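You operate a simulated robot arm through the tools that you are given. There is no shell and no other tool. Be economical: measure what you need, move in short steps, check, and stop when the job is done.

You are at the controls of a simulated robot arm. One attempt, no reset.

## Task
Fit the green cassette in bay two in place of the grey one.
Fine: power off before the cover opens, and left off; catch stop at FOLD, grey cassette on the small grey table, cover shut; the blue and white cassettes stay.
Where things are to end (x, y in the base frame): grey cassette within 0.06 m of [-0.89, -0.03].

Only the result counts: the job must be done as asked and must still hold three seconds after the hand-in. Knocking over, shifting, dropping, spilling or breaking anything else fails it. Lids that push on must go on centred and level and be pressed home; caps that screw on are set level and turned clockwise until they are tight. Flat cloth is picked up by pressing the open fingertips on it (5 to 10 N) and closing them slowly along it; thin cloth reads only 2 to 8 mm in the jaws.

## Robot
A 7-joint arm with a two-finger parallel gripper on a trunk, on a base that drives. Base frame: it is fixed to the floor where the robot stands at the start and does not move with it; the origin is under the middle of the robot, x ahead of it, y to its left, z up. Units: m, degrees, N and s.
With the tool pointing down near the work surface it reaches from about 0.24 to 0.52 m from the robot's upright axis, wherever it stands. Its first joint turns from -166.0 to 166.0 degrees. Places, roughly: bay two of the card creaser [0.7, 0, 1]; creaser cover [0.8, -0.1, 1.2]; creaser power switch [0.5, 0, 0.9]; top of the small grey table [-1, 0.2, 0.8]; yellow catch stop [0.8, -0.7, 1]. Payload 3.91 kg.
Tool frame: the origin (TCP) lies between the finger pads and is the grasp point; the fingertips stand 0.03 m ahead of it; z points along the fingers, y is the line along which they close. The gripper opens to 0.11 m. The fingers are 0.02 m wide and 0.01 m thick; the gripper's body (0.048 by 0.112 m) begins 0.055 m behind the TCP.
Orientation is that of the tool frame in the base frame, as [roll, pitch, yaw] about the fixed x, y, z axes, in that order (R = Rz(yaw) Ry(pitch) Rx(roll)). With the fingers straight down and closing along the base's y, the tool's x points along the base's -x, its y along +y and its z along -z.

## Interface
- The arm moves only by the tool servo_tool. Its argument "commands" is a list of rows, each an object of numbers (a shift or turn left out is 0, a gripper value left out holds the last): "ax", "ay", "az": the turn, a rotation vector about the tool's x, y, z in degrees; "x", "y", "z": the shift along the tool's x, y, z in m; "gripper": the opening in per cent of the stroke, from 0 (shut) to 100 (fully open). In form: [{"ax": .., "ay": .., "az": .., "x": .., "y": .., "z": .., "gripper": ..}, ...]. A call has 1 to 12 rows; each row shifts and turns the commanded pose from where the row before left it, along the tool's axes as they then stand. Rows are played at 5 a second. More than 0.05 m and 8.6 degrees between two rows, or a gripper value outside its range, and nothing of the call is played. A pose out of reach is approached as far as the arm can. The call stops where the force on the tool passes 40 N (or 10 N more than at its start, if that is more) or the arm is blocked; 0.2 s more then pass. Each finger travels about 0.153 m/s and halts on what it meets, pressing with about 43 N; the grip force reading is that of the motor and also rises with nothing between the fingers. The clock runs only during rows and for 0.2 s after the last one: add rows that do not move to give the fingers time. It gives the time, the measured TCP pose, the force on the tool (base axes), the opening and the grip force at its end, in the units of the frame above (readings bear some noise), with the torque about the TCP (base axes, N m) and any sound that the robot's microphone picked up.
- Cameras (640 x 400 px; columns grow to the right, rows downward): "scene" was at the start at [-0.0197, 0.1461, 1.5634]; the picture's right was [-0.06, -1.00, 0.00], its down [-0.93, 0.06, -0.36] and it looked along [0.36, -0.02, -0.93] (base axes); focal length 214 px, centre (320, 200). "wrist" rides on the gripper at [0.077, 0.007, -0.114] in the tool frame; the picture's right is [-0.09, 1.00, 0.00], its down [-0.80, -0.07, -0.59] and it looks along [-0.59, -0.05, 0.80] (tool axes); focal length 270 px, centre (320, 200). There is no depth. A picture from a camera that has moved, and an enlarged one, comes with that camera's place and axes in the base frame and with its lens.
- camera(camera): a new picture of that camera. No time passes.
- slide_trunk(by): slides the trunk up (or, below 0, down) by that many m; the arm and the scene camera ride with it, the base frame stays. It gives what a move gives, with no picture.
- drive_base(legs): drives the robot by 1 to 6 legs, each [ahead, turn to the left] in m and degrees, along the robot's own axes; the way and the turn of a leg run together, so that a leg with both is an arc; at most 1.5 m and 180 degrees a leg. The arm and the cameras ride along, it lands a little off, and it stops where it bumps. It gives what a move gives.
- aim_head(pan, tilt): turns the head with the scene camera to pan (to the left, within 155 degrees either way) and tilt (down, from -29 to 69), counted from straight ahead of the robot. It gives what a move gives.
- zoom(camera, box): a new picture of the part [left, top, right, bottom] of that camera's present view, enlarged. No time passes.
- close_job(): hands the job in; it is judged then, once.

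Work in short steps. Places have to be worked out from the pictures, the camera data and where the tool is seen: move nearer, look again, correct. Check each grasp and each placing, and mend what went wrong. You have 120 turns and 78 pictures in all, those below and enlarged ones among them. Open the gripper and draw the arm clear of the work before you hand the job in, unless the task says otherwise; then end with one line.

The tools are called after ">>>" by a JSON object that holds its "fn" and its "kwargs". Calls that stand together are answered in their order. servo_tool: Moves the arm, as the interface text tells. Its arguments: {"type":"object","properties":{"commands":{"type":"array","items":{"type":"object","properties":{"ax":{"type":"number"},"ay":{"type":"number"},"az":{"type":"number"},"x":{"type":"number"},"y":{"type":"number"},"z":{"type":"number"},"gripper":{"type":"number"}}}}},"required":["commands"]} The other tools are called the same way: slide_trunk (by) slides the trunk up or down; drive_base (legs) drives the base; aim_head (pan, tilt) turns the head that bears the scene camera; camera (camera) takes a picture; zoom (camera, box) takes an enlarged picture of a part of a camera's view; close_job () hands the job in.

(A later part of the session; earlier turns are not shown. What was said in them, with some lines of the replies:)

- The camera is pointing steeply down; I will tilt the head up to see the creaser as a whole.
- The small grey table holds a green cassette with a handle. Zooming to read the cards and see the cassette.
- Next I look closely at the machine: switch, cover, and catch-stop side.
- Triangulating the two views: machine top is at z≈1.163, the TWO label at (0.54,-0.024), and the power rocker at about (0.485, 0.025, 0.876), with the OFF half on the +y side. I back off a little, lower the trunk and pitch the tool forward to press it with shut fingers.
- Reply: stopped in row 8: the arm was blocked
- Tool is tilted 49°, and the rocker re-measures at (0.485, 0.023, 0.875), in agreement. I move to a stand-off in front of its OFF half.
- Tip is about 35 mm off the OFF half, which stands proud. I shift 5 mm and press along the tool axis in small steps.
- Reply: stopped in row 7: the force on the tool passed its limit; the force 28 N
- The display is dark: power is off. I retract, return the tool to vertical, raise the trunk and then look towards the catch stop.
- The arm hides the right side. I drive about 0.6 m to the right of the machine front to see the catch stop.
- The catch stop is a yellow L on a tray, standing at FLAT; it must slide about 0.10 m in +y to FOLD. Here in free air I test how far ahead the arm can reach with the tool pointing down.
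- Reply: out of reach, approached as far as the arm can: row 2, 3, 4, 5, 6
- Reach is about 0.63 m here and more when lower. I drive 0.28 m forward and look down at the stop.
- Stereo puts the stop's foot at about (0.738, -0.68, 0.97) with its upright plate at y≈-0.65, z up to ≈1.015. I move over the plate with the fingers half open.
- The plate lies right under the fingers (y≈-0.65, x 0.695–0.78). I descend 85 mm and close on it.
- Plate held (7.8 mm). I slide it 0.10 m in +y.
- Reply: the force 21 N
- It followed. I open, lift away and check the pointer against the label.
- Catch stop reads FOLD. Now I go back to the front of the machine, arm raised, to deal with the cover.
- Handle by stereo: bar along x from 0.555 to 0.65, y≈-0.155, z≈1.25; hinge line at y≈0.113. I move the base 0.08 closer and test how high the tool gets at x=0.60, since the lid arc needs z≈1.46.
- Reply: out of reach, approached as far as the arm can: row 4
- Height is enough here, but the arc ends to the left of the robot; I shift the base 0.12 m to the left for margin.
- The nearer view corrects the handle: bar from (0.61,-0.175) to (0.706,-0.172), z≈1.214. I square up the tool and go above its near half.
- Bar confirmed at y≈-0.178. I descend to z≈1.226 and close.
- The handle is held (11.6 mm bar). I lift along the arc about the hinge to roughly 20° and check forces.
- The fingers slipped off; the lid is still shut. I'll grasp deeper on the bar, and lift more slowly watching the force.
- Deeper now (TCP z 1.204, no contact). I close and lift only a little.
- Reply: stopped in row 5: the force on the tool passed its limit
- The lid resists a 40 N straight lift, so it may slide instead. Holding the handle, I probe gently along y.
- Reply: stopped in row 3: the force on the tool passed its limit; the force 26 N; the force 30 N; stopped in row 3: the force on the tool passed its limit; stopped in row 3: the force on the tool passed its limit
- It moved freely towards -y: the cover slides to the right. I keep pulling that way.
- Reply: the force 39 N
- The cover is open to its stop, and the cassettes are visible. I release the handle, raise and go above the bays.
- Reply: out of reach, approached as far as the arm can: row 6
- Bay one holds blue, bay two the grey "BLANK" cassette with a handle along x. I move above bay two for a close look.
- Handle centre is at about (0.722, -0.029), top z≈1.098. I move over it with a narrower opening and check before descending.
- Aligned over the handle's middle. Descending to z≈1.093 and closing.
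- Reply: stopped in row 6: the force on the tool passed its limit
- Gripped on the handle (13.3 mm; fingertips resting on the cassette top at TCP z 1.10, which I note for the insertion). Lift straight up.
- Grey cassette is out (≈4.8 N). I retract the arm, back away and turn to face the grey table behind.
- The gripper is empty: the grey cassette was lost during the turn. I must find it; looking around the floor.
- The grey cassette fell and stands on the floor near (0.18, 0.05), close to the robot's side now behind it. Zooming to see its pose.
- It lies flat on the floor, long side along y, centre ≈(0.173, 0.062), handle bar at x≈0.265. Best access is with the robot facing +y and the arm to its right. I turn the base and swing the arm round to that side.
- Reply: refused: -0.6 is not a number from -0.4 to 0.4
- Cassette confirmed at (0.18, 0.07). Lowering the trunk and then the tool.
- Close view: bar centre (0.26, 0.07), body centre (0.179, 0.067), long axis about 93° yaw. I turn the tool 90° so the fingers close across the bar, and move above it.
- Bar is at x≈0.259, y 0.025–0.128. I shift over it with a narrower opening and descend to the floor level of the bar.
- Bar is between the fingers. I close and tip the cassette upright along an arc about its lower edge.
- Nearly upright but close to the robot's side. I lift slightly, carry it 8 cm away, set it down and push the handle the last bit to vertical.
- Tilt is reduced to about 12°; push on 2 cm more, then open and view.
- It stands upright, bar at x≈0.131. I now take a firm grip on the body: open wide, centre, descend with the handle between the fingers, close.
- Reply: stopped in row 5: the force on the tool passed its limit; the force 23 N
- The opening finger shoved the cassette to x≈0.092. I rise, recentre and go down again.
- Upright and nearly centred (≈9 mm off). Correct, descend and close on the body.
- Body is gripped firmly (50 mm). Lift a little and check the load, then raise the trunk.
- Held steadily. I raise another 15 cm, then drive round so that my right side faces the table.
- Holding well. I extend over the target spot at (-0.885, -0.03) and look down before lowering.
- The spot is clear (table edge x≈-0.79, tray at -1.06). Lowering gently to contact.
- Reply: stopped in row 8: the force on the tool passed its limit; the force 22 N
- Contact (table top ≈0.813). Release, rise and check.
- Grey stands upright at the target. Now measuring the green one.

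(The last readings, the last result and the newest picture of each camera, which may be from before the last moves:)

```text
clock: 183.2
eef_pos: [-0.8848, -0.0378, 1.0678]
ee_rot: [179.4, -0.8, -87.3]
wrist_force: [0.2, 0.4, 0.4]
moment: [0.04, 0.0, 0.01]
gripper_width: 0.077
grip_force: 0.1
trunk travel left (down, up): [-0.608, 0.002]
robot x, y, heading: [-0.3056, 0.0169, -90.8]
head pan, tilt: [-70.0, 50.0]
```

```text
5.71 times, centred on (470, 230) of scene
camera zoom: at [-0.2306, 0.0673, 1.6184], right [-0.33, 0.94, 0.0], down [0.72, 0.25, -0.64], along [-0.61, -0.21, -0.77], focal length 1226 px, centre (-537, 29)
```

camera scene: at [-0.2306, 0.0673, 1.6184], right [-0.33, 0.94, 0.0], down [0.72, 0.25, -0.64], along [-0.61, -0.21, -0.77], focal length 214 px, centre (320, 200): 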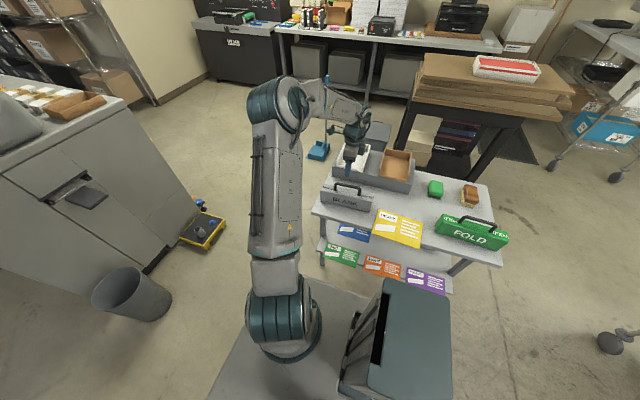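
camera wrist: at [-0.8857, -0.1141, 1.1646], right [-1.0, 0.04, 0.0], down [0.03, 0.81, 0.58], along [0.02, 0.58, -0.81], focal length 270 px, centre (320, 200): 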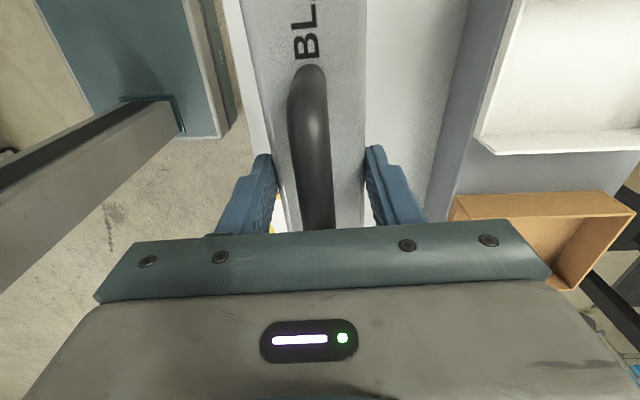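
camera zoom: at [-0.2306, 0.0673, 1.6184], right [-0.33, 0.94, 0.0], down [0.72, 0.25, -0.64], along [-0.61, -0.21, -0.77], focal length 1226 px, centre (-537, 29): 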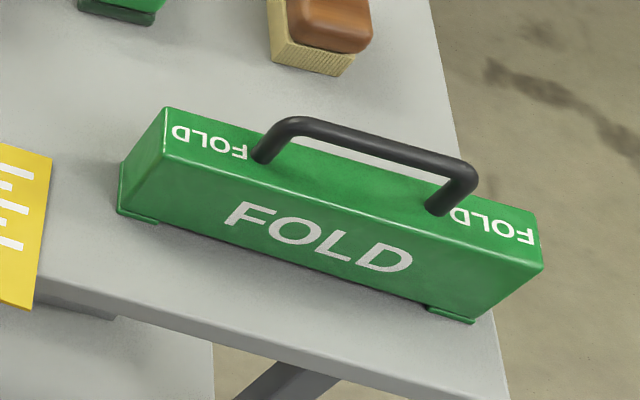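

Green: centre ≈(-0.868, 0.487), top z≈0.902, long axis at ≈88°. I back up 0.5 m with the tool raised and look down on it.

>>> {"fn": "servo_tool", "kwargs": {"commands": [{"z": -0.04}, {"z": -0.03}, {}]}}

>>> {"fn": "drive_base", "kwargs": {"legs": [[-0.51, 0]]}}

>>> {"fn": "camera", "kwargs": {"camera": "wrist"}}

```text
clock: 184.0
eef_pos: [-0.8846, -0.0377, 1.1366]
ee_rot: [179.4, -0.7, -87.2]
wrist_force: [0.4, -0.4, -0.2]
moment: [-0.01, 0.01, 0.04]
gripper_width: 0.0768
grip_force: 0.0
trunk travel left (down, up): [-0.608, 0.002]
robot x, y, heading: [-0.3078, 0.0208, -90.7]
head pan, tilt: [-70.0, 50.0]
```

```text
clock: 187.0
eef_pos: [-0.8761, 0.4822, 1.1359]
ee_rot: [179.4, -0.8, -88.1]
wrist_force: [0.2, 0.5, 0.5]
moment: [0.0, 0.0, 0.02]
gripper_width: 0.077
grip_force: 0.0
trunk travel left (down, up): [-0.608, 0.002]
robot x, y, heading: [-0.3, 0.5274, -91.4]
head pan, tilt: [-70.0, 50.0]
```

```text
11 pictures are left
camera wrist: at [-0.8802, 0.4051, 1.2515], right [-1.0, 0.06, 0.01], down [0.05, 0.81, 0.58], along [0.03, 0.58, -0.81], focal length 270 px, centre (320, 200)
```

wrist: 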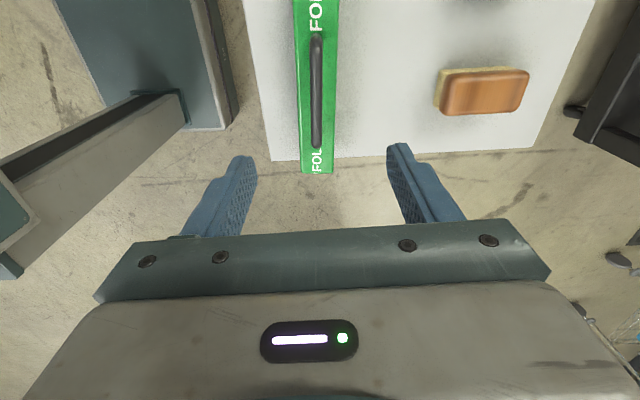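

Green handle centre (-0.872, 0.487), aligned with the tool. I centre, descend to a body grip about 2 cm deep and close.

>>> {"fn": "servo_tool", "kwargs": {"commands": [{"x": -0.005, "y": -0.004, "z": 0.04}, {"z": 0.04}, {"z": 0.04}, {"z": 0.04}, {"z": 0.04}, {"z": 0.022}, {}, {"gripper": 0}, {}, {}, {}]}}

>>> {"fn": "servo_tool", "kwargs": {"commands": [{"z": -0.03}, {"z": -0.04}, {"z": -0.04}, {"z": -0.04}, {"z": -0.04}, {"z": -0.04}, {}]}}

```text
clock: 189.4
eef_pos: [-0.8747, 0.4824, 0.9121]
ee_rot: [179.4, -0.8, -88.2]
wrist_force: [-0.6, 0.0, 0.0]
moment: [-0.06, -0.08, -0.13]
gripper_width: 0.0512
grip_force: 42.9
trunk travel left (down, up): [-0.608, 0.002]
robot x, y, heading: [-0.3048, 0.5302, -91.5]
head pan, tilt: [-70.0, 50.0]
```

```text
clock: 191.0
eef_pos: [-0.8752, 0.4849, 1.1424]
ee_rot: [179.5, -0.8, -88.0]
wrist_force: [0.5, 0.3, -3.8]
moment: [-0.01, 0.03, 0.01]
gripper_width: 0.0495
grip_force: 42.7
trunk travel left (down, up): [-0.608, 0.002]
robot x, y, heading: [-0.2992, 0.5307, -91.5]
head pan, tilt: [-70.0, 50.0]
```

Green is held (≈4 N). I retract, then swing the arm round to the robot's front with the tool turning along.

>>> {"fn": "servo_tool", "kwargs": {"commands": [{"y": -0.045, "z": -0.03}, {"y": -0.045, "z": -0.03}, {"y": -0.045, "z": -0.03}, {"y": -0.045, "z": -0.03}, {"y": -0.035, "z": -0.03}, {"z": -0.03}, {"z": -0.03}, {}]}}

>>> {"fn": "servo_tool", "kwargs": {"commands": [{"x": 0.046, "az": -7.5}, {"x": 0.046, "az": -7.5}, {"x": 0.046, "az": -7.5}, {"x": 0.046, "az": -7.5}, {"x": 0.046, "az": -7.5}, {"x": 0.046, "az": -7.5}, {"x": 0.046, "az": -7.5}, {"x": 0.046, "az": -7.5}, {"x": 0.046, "az": -7.5}, {"x": 0.046, "az": -7.5}, {"x": 0.046, "az": -7.5}, {"x": 0.046, "az": -7.5}]}}

```text
refused: row 1 steps farther than a row can; nothing moved
```

```text
clock: 193.6
eef_pos: [-0.5309, 0.121, 1.1443]
ee_rot: [179.3, 0.6, 2.0]
wrist_force: [-0.1, -0.4, -4.4]
moment: [-0.03, -0.03, 0.0]
gripper_width: 0.0496
grip_force: 42.7
trunk travel left (down, up): [-0.608, 0.002]
robot x, y, heading: [-0.2995, 0.5275, -91.4]
head pan, tilt: [-70.0, 50.0]
```

The retract row was refused and only the swing ran, but it passed clear at z 1.14; the tool is now ahead-right. I finish: centre in front, raise, and turn the tool to its nominal orientation.

>>> {"fn": "servo_tool", "kwargs": {"commands": [{"x": 0.04, "z": -0.02}, {"x": 0.04, "z": -0.02}, {"x": 0.04, "z": -0.02}, {"x": 0.04, "z": -0.02}, {"x": 0.04, "z": -0.02}, {"x": 0.03, "z": -0.03}, {"z": -0.04}, {"z": -0.04}, {}]}}

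>>> {"fn": "servo_tool", "kwargs": {"commands": [{"az": -8}, {"az": -8}, {"az": -8}, {"az": -8}, {"az": -8}, {"az": -8}, {"az": -8}, {"az": -8}, {"az": -8}, {"az": -8}, {"az": -7}, {}]}}

```text
clock: 195.6
eef_pos: [-0.3022, 0.1341, 1.3516]
ee_rot: [179.3, 0.5, 1.9]
wrist_force: [-0.5, 0.6, -4.2]
moment: [0.02, -0.05, 0.03]
gripper_width: 0.0495
grip_force: 42.8
trunk travel left (down, up): [-0.608, 0.002]
robot x, y, heading: [-0.3008, 0.5302, -91.4]
head pan, tilt: [-70.0, 50.0]
```

```text
clock: 198.2
eef_pos: [-0.3007, 0.1332, 1.3531]
ee_rot: [-179.5, 0.7, 88.9]
wrist_force: [-0.4, 0.6, -4.1]
moment: [0.04, 0.0, -0.03]
gripper_width: 0.0497
grip_force: 42.9
trunk travel left (down, up): [-0.608, 0.002]
robot x, y, heading: [-0.302, 0.5294, -91.2]
head pan, tilt: [-70.0, 50.0]
```

Cassette is in line with the robot. Driving back to the front of the creaser.

>>> {"fn": "drive_base", "kwargs": {"legs": [[0.53, 0], [0, 91.2], [0.38, 0]]}}

>>> {"fn": "aim_head", "kwargs": {"pan": 0, "tilt": 40}}

>>> {"fn": "camera", "kwargs": {"camera": "scene"}}

```text
clock: 207.3
eef_pos: [0.4798, -0.0076, 1.3529]
ee_rot: [-179.5, 0.7, 179.7]
wrist_force: [0.7, 0.1, -3.8]
moment: [0.02, 0.07, 0.02]
gripper_width: 0.0494
grip_force: 42.8
trunk travel left (down, up): [-0.608, 0.002]
robot x, y, heading: [0.0827, -0.0133, -0.4]
head pan, tilt: [-70.0, 50.0]
```

```text
clock: 208.7
eef_pos: [0.4801, -0.0075, 1.353]
ee_rot: [-179.4, 0.6, 179.8]
wrist_force: [0.6, -0.9, -4.2]
moment: [0.0, 0.04, 0.05]
gripper_width: 0.0497
grip_force: 43.2
trunk travel left (down, up): [-0.608, 0.002]
robot x, y, heading: [0.0814, -0.0124, -0.4]
head pan, tilt: [0.0, 40.0]
```

```text
10 pictures are left
camera scene: at [0.0942, 0.1356, 1.6325], right [-0.01, -1.0, 0.0], down [-0.64, 0.01, -0.77], along [0.77, -0.01, -0.64], focal length 214 px, centre (320, 200)
```

scene: 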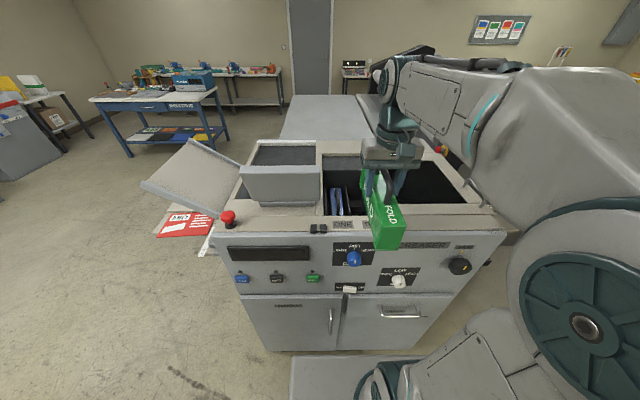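

Green is held well and bay two is clear. I level the tool to its orientation at the grasp and move over bay two.

>>> {"fn": "servo_tool", "kwargs": {"commands": [{"x": -0.04, "y": -0.004, "ax": -1.0, "ay": 1.4}, {"x": -0.04, "y": -0.004}, {"x": -0.04, "y": -0.004}, {"x": -0.04, "y": -0.004}, {"x": -0.04, "y": -0.004}, {"x": -0.04}, {"z": 0.03}, {"z": 0.02}, {}]}}

>>> {"fn": "camera", "kwargs": {"camera": "wrist"}}

>>> {"fn": "zoom", "kwargs": {"camera": "scene", "box": [300, 140, 440, 240]}}

```text
clock: 210.7
eef_pos: [0.7197, -0.0295, 1.3024]
ee_rot: [179.5, -0.7, 179.9]
wrist_force: [0.2, 0.5, -4.5]
moment: [-0.04, 0.06, 0.0]
gripper_width: 0.0498
grip_force: 43.1
trunk travel left (down, up): [-0.608, 0.002]
robot x, y, heading: [0.0829, -0.0105, -0.3]
head pan, tilt: [0.0, 40.0]
```

```text
9 pictures are left
camera wrist: at [0.6432, -0.0241, 1.4175], right [0.09, 1.0, 0.01], down [0.81, -0.08, 0.58], along [0.58, -0.05, -0.81], focal length 270 px, centre (320, 200)
```

wrist: 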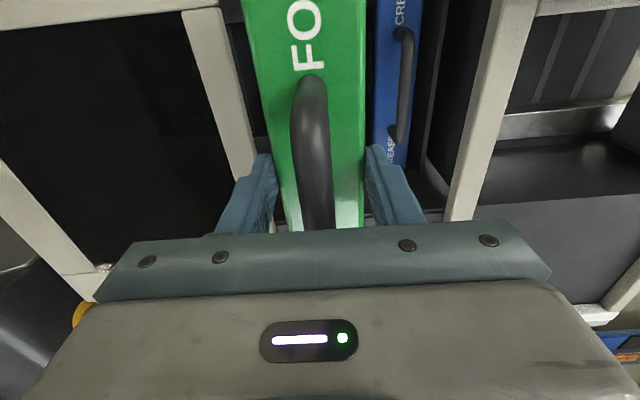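

```text
4.00 times, centred on (370, 190) of scene
camera zoom: at [0.0941, 0.1355, 1.6325], right [-0.01, -1.0, 0.0], down [-0.64, 0.0, -0.77], along [0.77, -0.01, -0.64], focal length 858 px, centre (120, 240)
```

zoom: 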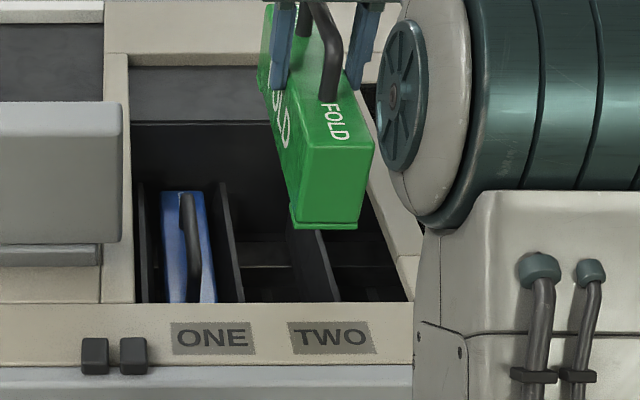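

Slot between the dividers is clear beneath. I correct 2 mm and lower to about TCP 1.11, watching the force.

>>> {"fn": "servo_tool", "kwargs": {"commands": [{"x": -0.002, "y": 0.002, "z": 0.03}, {"z": 0.03}, {"z": 0.03}, {"z": 0.03}, {"z": 0.025}, {"z": 0.02}, {"z": 0.015}, {"z": 0.01}, {}]}}

>>> {"fn": "zoom", "kwargs": {"camera": "scene", "box": [300, 140, 440, 240]}}

```text
clock: 212.7
eef_pos: [0.7183, -0.0253, 1.1119]
ee_rot: [179.5, -0.7, 179.8]
wrist_force: [0.3, -0.3, -3.7]
moment: [0.0, 0.05, 0.02]
gripper_width: 0.0497
grip_force: 43.1
trunk travel left (down, up): [-0.608, 0.002]
robot x, y, heading: [0.0852, -0.017, -0.6]
head pan, tilt: [0.0, 40.0]
```

```text
4.00 times, centred on (370, 190) of scene
camera zoom: at [0.0944, 0.1356, 1.6325], right [-0.01, -1.0, 0.0], down [-0.64, 0.0, -0.77], along [0.77, -0.01, -0.64], focal length 858 px, centre (120, 240)
```

zoom: 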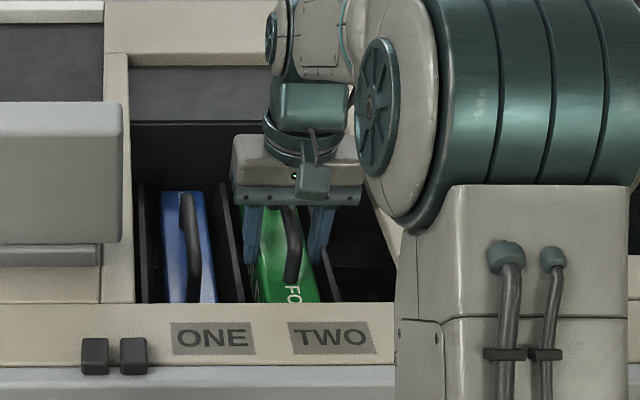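

It is entering the slot without contact. Lowering the remaining ~30 mm in small steps.

>>> {"fn": "servo_tool", "kwargs": {"commands": [{"x": -0.002, "y": -0.001, "z": 0.006}, {"z": 0.006}, {"z": 0.005}, {"z": 0.004}, {"z": 0.003}, {"z": 0.003}, {"z": 0.003}, {"z": 0.003}, {"z": 0.003}, {"z": 0.003}]}}

```text
clock: 214.8
eef_pos: [0.7224, -0.027, 1.0802]
ee_rot: [179.7, 0.0, 179.7]
wrist_force: [-0.6, 0.2, 19.3]
moment: [-0.41, 1.2, -0.13]
gripper_width: 0.05
grip_force: 43.2
trunk travel left (down, up): [-0.608, 0.002]
robot x, y, heading: [0.0835, -0.0154, -0.4]
head pan, tilt: [0.0, 40.0]
stopped in row 10: the force on the tool passed its limit (the readings are from after the stop); the commanded pose is now the measured one
```

Bottomed at TCP 1.080, exactly the expected seat height. I open slightly and withdraw upwards.

>>> {"fn": "servo_tool", "kwargs": {"commands": [{"gripper": 51}, {}, {}, {"z": -0.01}, {"z": -0.02}, {"z": -0.03}, {"z": -0.04}, {"z": -0.04}, {"z": -0.04}, {"z": -0.04}, {}]}}

>>> {"fn": "camera", "kwargs": {"camera": "wrist"}}

>>> {"fn": "zoom", "kwargs": {"camera": "scene", "box": [300, 140, 440, 240]}}

```text
clock: 217.2
eef_pos: [0.7255, -0.0284, 1.3005]
ee_rot: [179.6, -0.1, 179.8]
wrist_force: [-0.7, 1.0, -0.2]
moment: [0.04, 0.0, 0.01]
gripper_width: 0.056
grip_force: 0.0
trunk travel left (down, up): [-0.608, 0.002]
robot x, y, heading: [0.0854, -0.0141, -0.4]
head pan, tilt: [0.0, 40.0]
```

```text
6 pictures are left
camera wrist: at [0.6478, -0.0229, 1.415], right [0.09, 1.0, 0.01], down [0.8, -0.08, 0.59], along [0.59, -0.05, -0.81], focal length 270 px, centre (320, 200)
```

wrist: 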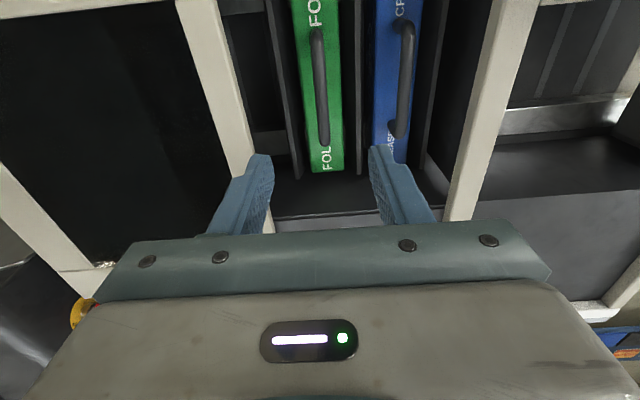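

```text
4.00 times, centred on (370, 190) of scene
camera zoom: at [0.094, 0.1356, 1.6325], right [-0.01, -1.0, 0.0], down [-0.64, 0.0, -0.77], along [0.77, -0.01, -0.64], focal length 858 px, centre (120, 240)
```

zoom: 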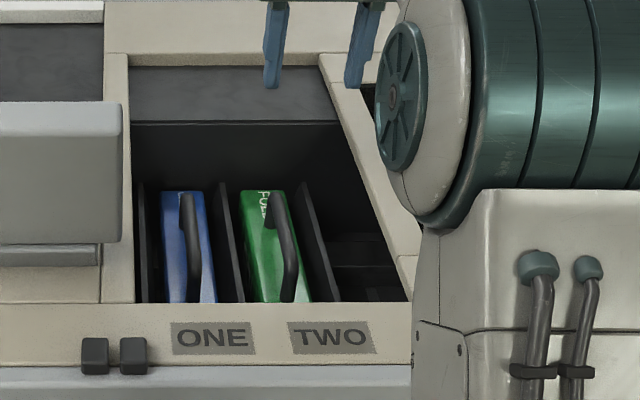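

Green sits level with the blue one. Now the cover: I move over the handle's present place (y≈-0.40), grip it and slide the cover shut.

>>> {"fn": "servo_tool", "kwargs": {"commands": [{"x": 0.0105, "y": -0.041, "z": 0.01, "gripper": 55}, {"x": 0.0105, "y": -0.041, "z": 0.01}, {"x": 0.0105, "y": -0.041}, {"x": 0.0105, "y": -0.041}, {"x": 0.0105, "y": -0.041}, {"x": 0.0105, "y": -0.041}, {"x": 0.0105, "y": -0.041}, {"x": 0.0105, "y": -0.041}, {"x": 0.0105, "y": -0.043}, {}]}}

>>> {"fn": "camera", "kwargs": {"camera": "wrist"}}

```text
clock: 219.4
eef_pos: [0.6292, -0.398, 1.2774]
ee_rot: [179.6, 0.0, 179.8]
wrist_force: [-0.2, 0.4, 0.0]
moment: [0.01, 0.0, -0.02]
gripper_width: 0.0604
grip_force: 0.1
trunk travel left (down, up): [-0.608, 0.002]
robot x, y, heading: [0.0842, -0.0162, -0.4]
head pan, tilt: [0.0, 40.0]
```

```text
4 pictures are left
camera wrist: at [0.552, -0.3936, 1.3915], right [0.09, 1.0, 0.01], down [0.8, -0.08, 0.59], along [0.59, -0.05, -0.81], focal length 270 px, centre (320, 200)
```

wrist: 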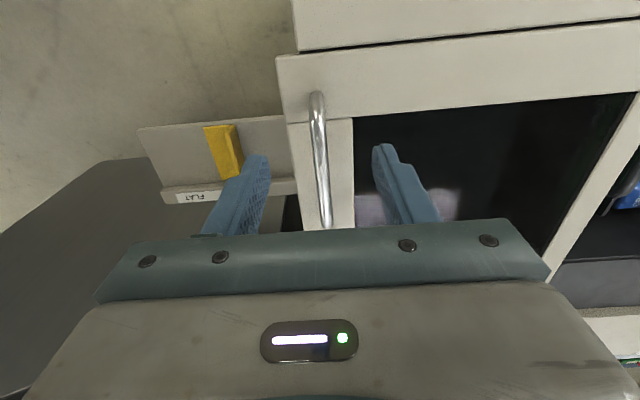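

The bar is between the fingers. Descend, close and slide +y.

>>> {"fn": "servo_tool", "kwargs": {"commands": [{"z": 0.03}, {"z": 0.03}, {"z": 0.012}, {"gripper": 0}, {}, {}, {}]}}

>>> {"fn": "servo_tool", "kwargs": {"commands": [{"y": 0.015}, {"y": 0.02}, {"y": 0.02}, {"y": 0.02}, {"y": 0.02}, {"y": 0.02}, {"y": 0.02}, {"y": 0.02}, {"y": 0.02}, {"y": 0.02}, {"y": 0.02}, {}]}}

>>> {"fn": "servo_tool", "kwargs": {"commands": [{"y": 0.006}, {"y": 0.006}, {"y": 0.006}, {"y": 0.006}, {}]}}

```text
clock: 221.0
eef_pos: [0.6303, -0.396, 1.2037]
ee_rot: [179.5, -0.1, 179.8]
wrist_force: [-0.3, 0.1, -1.3]
moment: [-0.04, -0.69, 0.47]
gripper_width: 0.0119
grip_force: 44.8
trunk travel left (down, up): [-0.608, 0.002]
robot x, y, heading: [0.0841, -0.011, -0.5]
head pan, tilt: [0.0, 40.0]
```

```text
clock: 223.6
eef_pos: [0.6303, -0.1808, 1.2038]
ee_rot: [179.5, -0.2, 180.0]
wrist_force: [1.0, 3.9, -4.2]
moment: [0.09, -1.27, 0.28]
gripper_width: 0.012
grip_force: 45.5
trunk travel left (down, up): [-0.608, 0.002]
robot x, y, heading: [0.0825, -0.0151, -0.3]
head pan, tilt: [0.0, 40.0]
```

```text
clock: 224.4
eef_pos: [0.6294, -0.1799, 1.2042]
ee_rot: [-179.6, 0.0, 179.0]
wrist_force: [8.5, -21.8, -9.8]
moment: [-0.34, -0.74, 0.8]
gripper_width: 0.0118
grip_force: 45.0
trunk travel left (down, up): [-0.608, 0.002]
robot x, y, heading: [0.0838, -0.0162, -1.3]
head pan, tilt: [0.0, 40.0]
stopped in row 4: the force on the tool passed its limit (the readings are from after the stop); the commanded pose is now the measured one
```

Cover is against its stop at y -0.180, the original shut position. Relieve, release, draw the arm up and back, and take a last look.

>>> {"fn": "servo_tool", "kwargs": {"commands": [{}, {"gripper": 50}, {}, {"z": -0.03}, {"z": -0.04}, {"z": -0.04}, {"z": -0.04}, {"x": 0.04}, {"x": 0.04}, {"x": 0.04}, {"x": 0.04}, {}]}}

>>> {"fn": "drive_base", "kwargs": {"legs": [[-0.25, 0]]}}

>>> {"fn": "camera", "kwargs": {"camera": "scene"}}

```text
clock: 227.0
eef_pos: [0.4686, -0.1716, 1.3562]
ee_rot: [-179.9, 0.0, 179.1]
wrist_force: [0.0, 0.2, -0.1]
moment: [0.01, 0.02, 0.01]
gripper_width: 0.0551
grip_force: 0.1
trunk travel left (down, up): [-0.608, 0.002]
robot x, y, heading: [0.0837, -0.0144, -0.8]
head pan, tilt: [0.0, 40.0]
```

```text
clock: 228.8
eef_pos: [0.216, -0.167, 1.3588]
ee_rot: [-179.8, 0.1, 179.3]
wrist_force: [-0.1, -0.7, 1.2]
moment: [0.0, -0.01, -0.01]
gripper_width: 0.055
grip_force: 0.1
trunk travel left (down, up): [-0.608, 0.002]
robot x, y, heading: [-0.1686, -0.0102, -0.9]
head pan, tilt: [0.0, 40.0]
```

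```text
3 pictures are left
camera scene: at [-0.1584, 0.1393, 1.6325], right [-0.01, -1.0, 0.0], down [-0.64, 0.01, -0.77], along [0.77, -0.01, -0.64], focal length 214 px, centre (320, 200)
```

scene: 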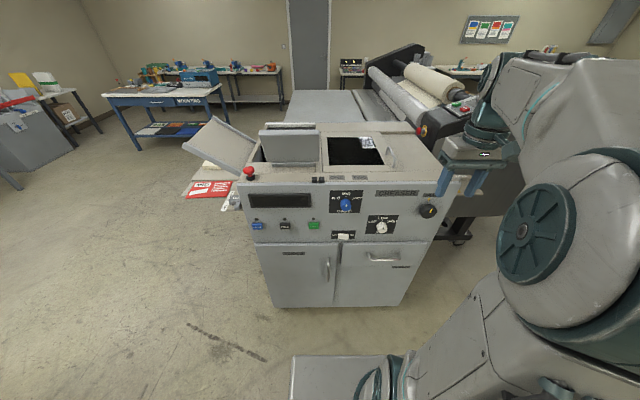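

Cover is shut and the display is dark. One last check of the table and grey cassette.

>>> {"fn": "aim_head", "kwargs": {"pan": 150, "tilt": 40}}

>>> {"fn": "camera", "kwargs": {"camera": "scene"}}

```text
clock: 231.2
eef_pos: [0.2177, -0.168, 1.3574]
ee_rot: [-179.9, 0.0, 179.2]
wrist_force: [0.4, -0.2, 0.0]
moment: [-0.01, 0.02, 0.02]
gripper_width: 0.055
grip_force: 0.0
trunk travel left (down, up): [-0.608, 0.002]
robot x, y, heading: [-0.1675, -0.0105, -0.8]
head pan, tilt: [150.0, 40.0]
```

```text
2 pictures are left
camera scene: at [-0.3154, 0.1841, 1.6325], right [0.51, 0.86, 0.0], down [0.55, -0.33, -0.77], along [-0.66, 0.39, -0.64], focal length 214 px, centre (320, 200)
```

scene: 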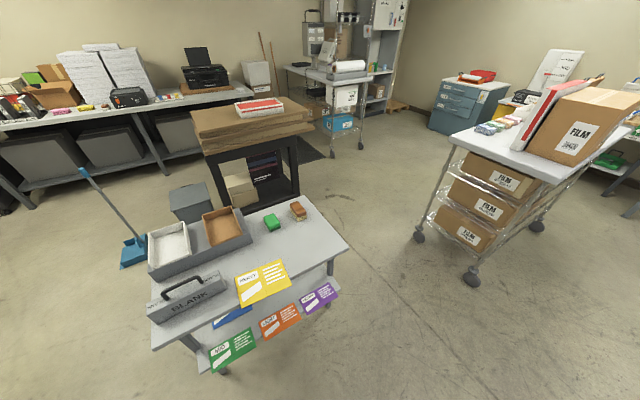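

The grey cassette stands upright on the table and everything else there is in place. Handing in.

>>> {"fn": "close_job", "kwargs": {}}

```text
The job is handed in.
```

The green cassette is in bay two, the power is off, the catch stop is at FOLD, the cover is shut, and the grey cassette stands upright on the small grey table near [-0.89, -0.03]; on the way I dropped the grey cassette on the floor and picked it up again.
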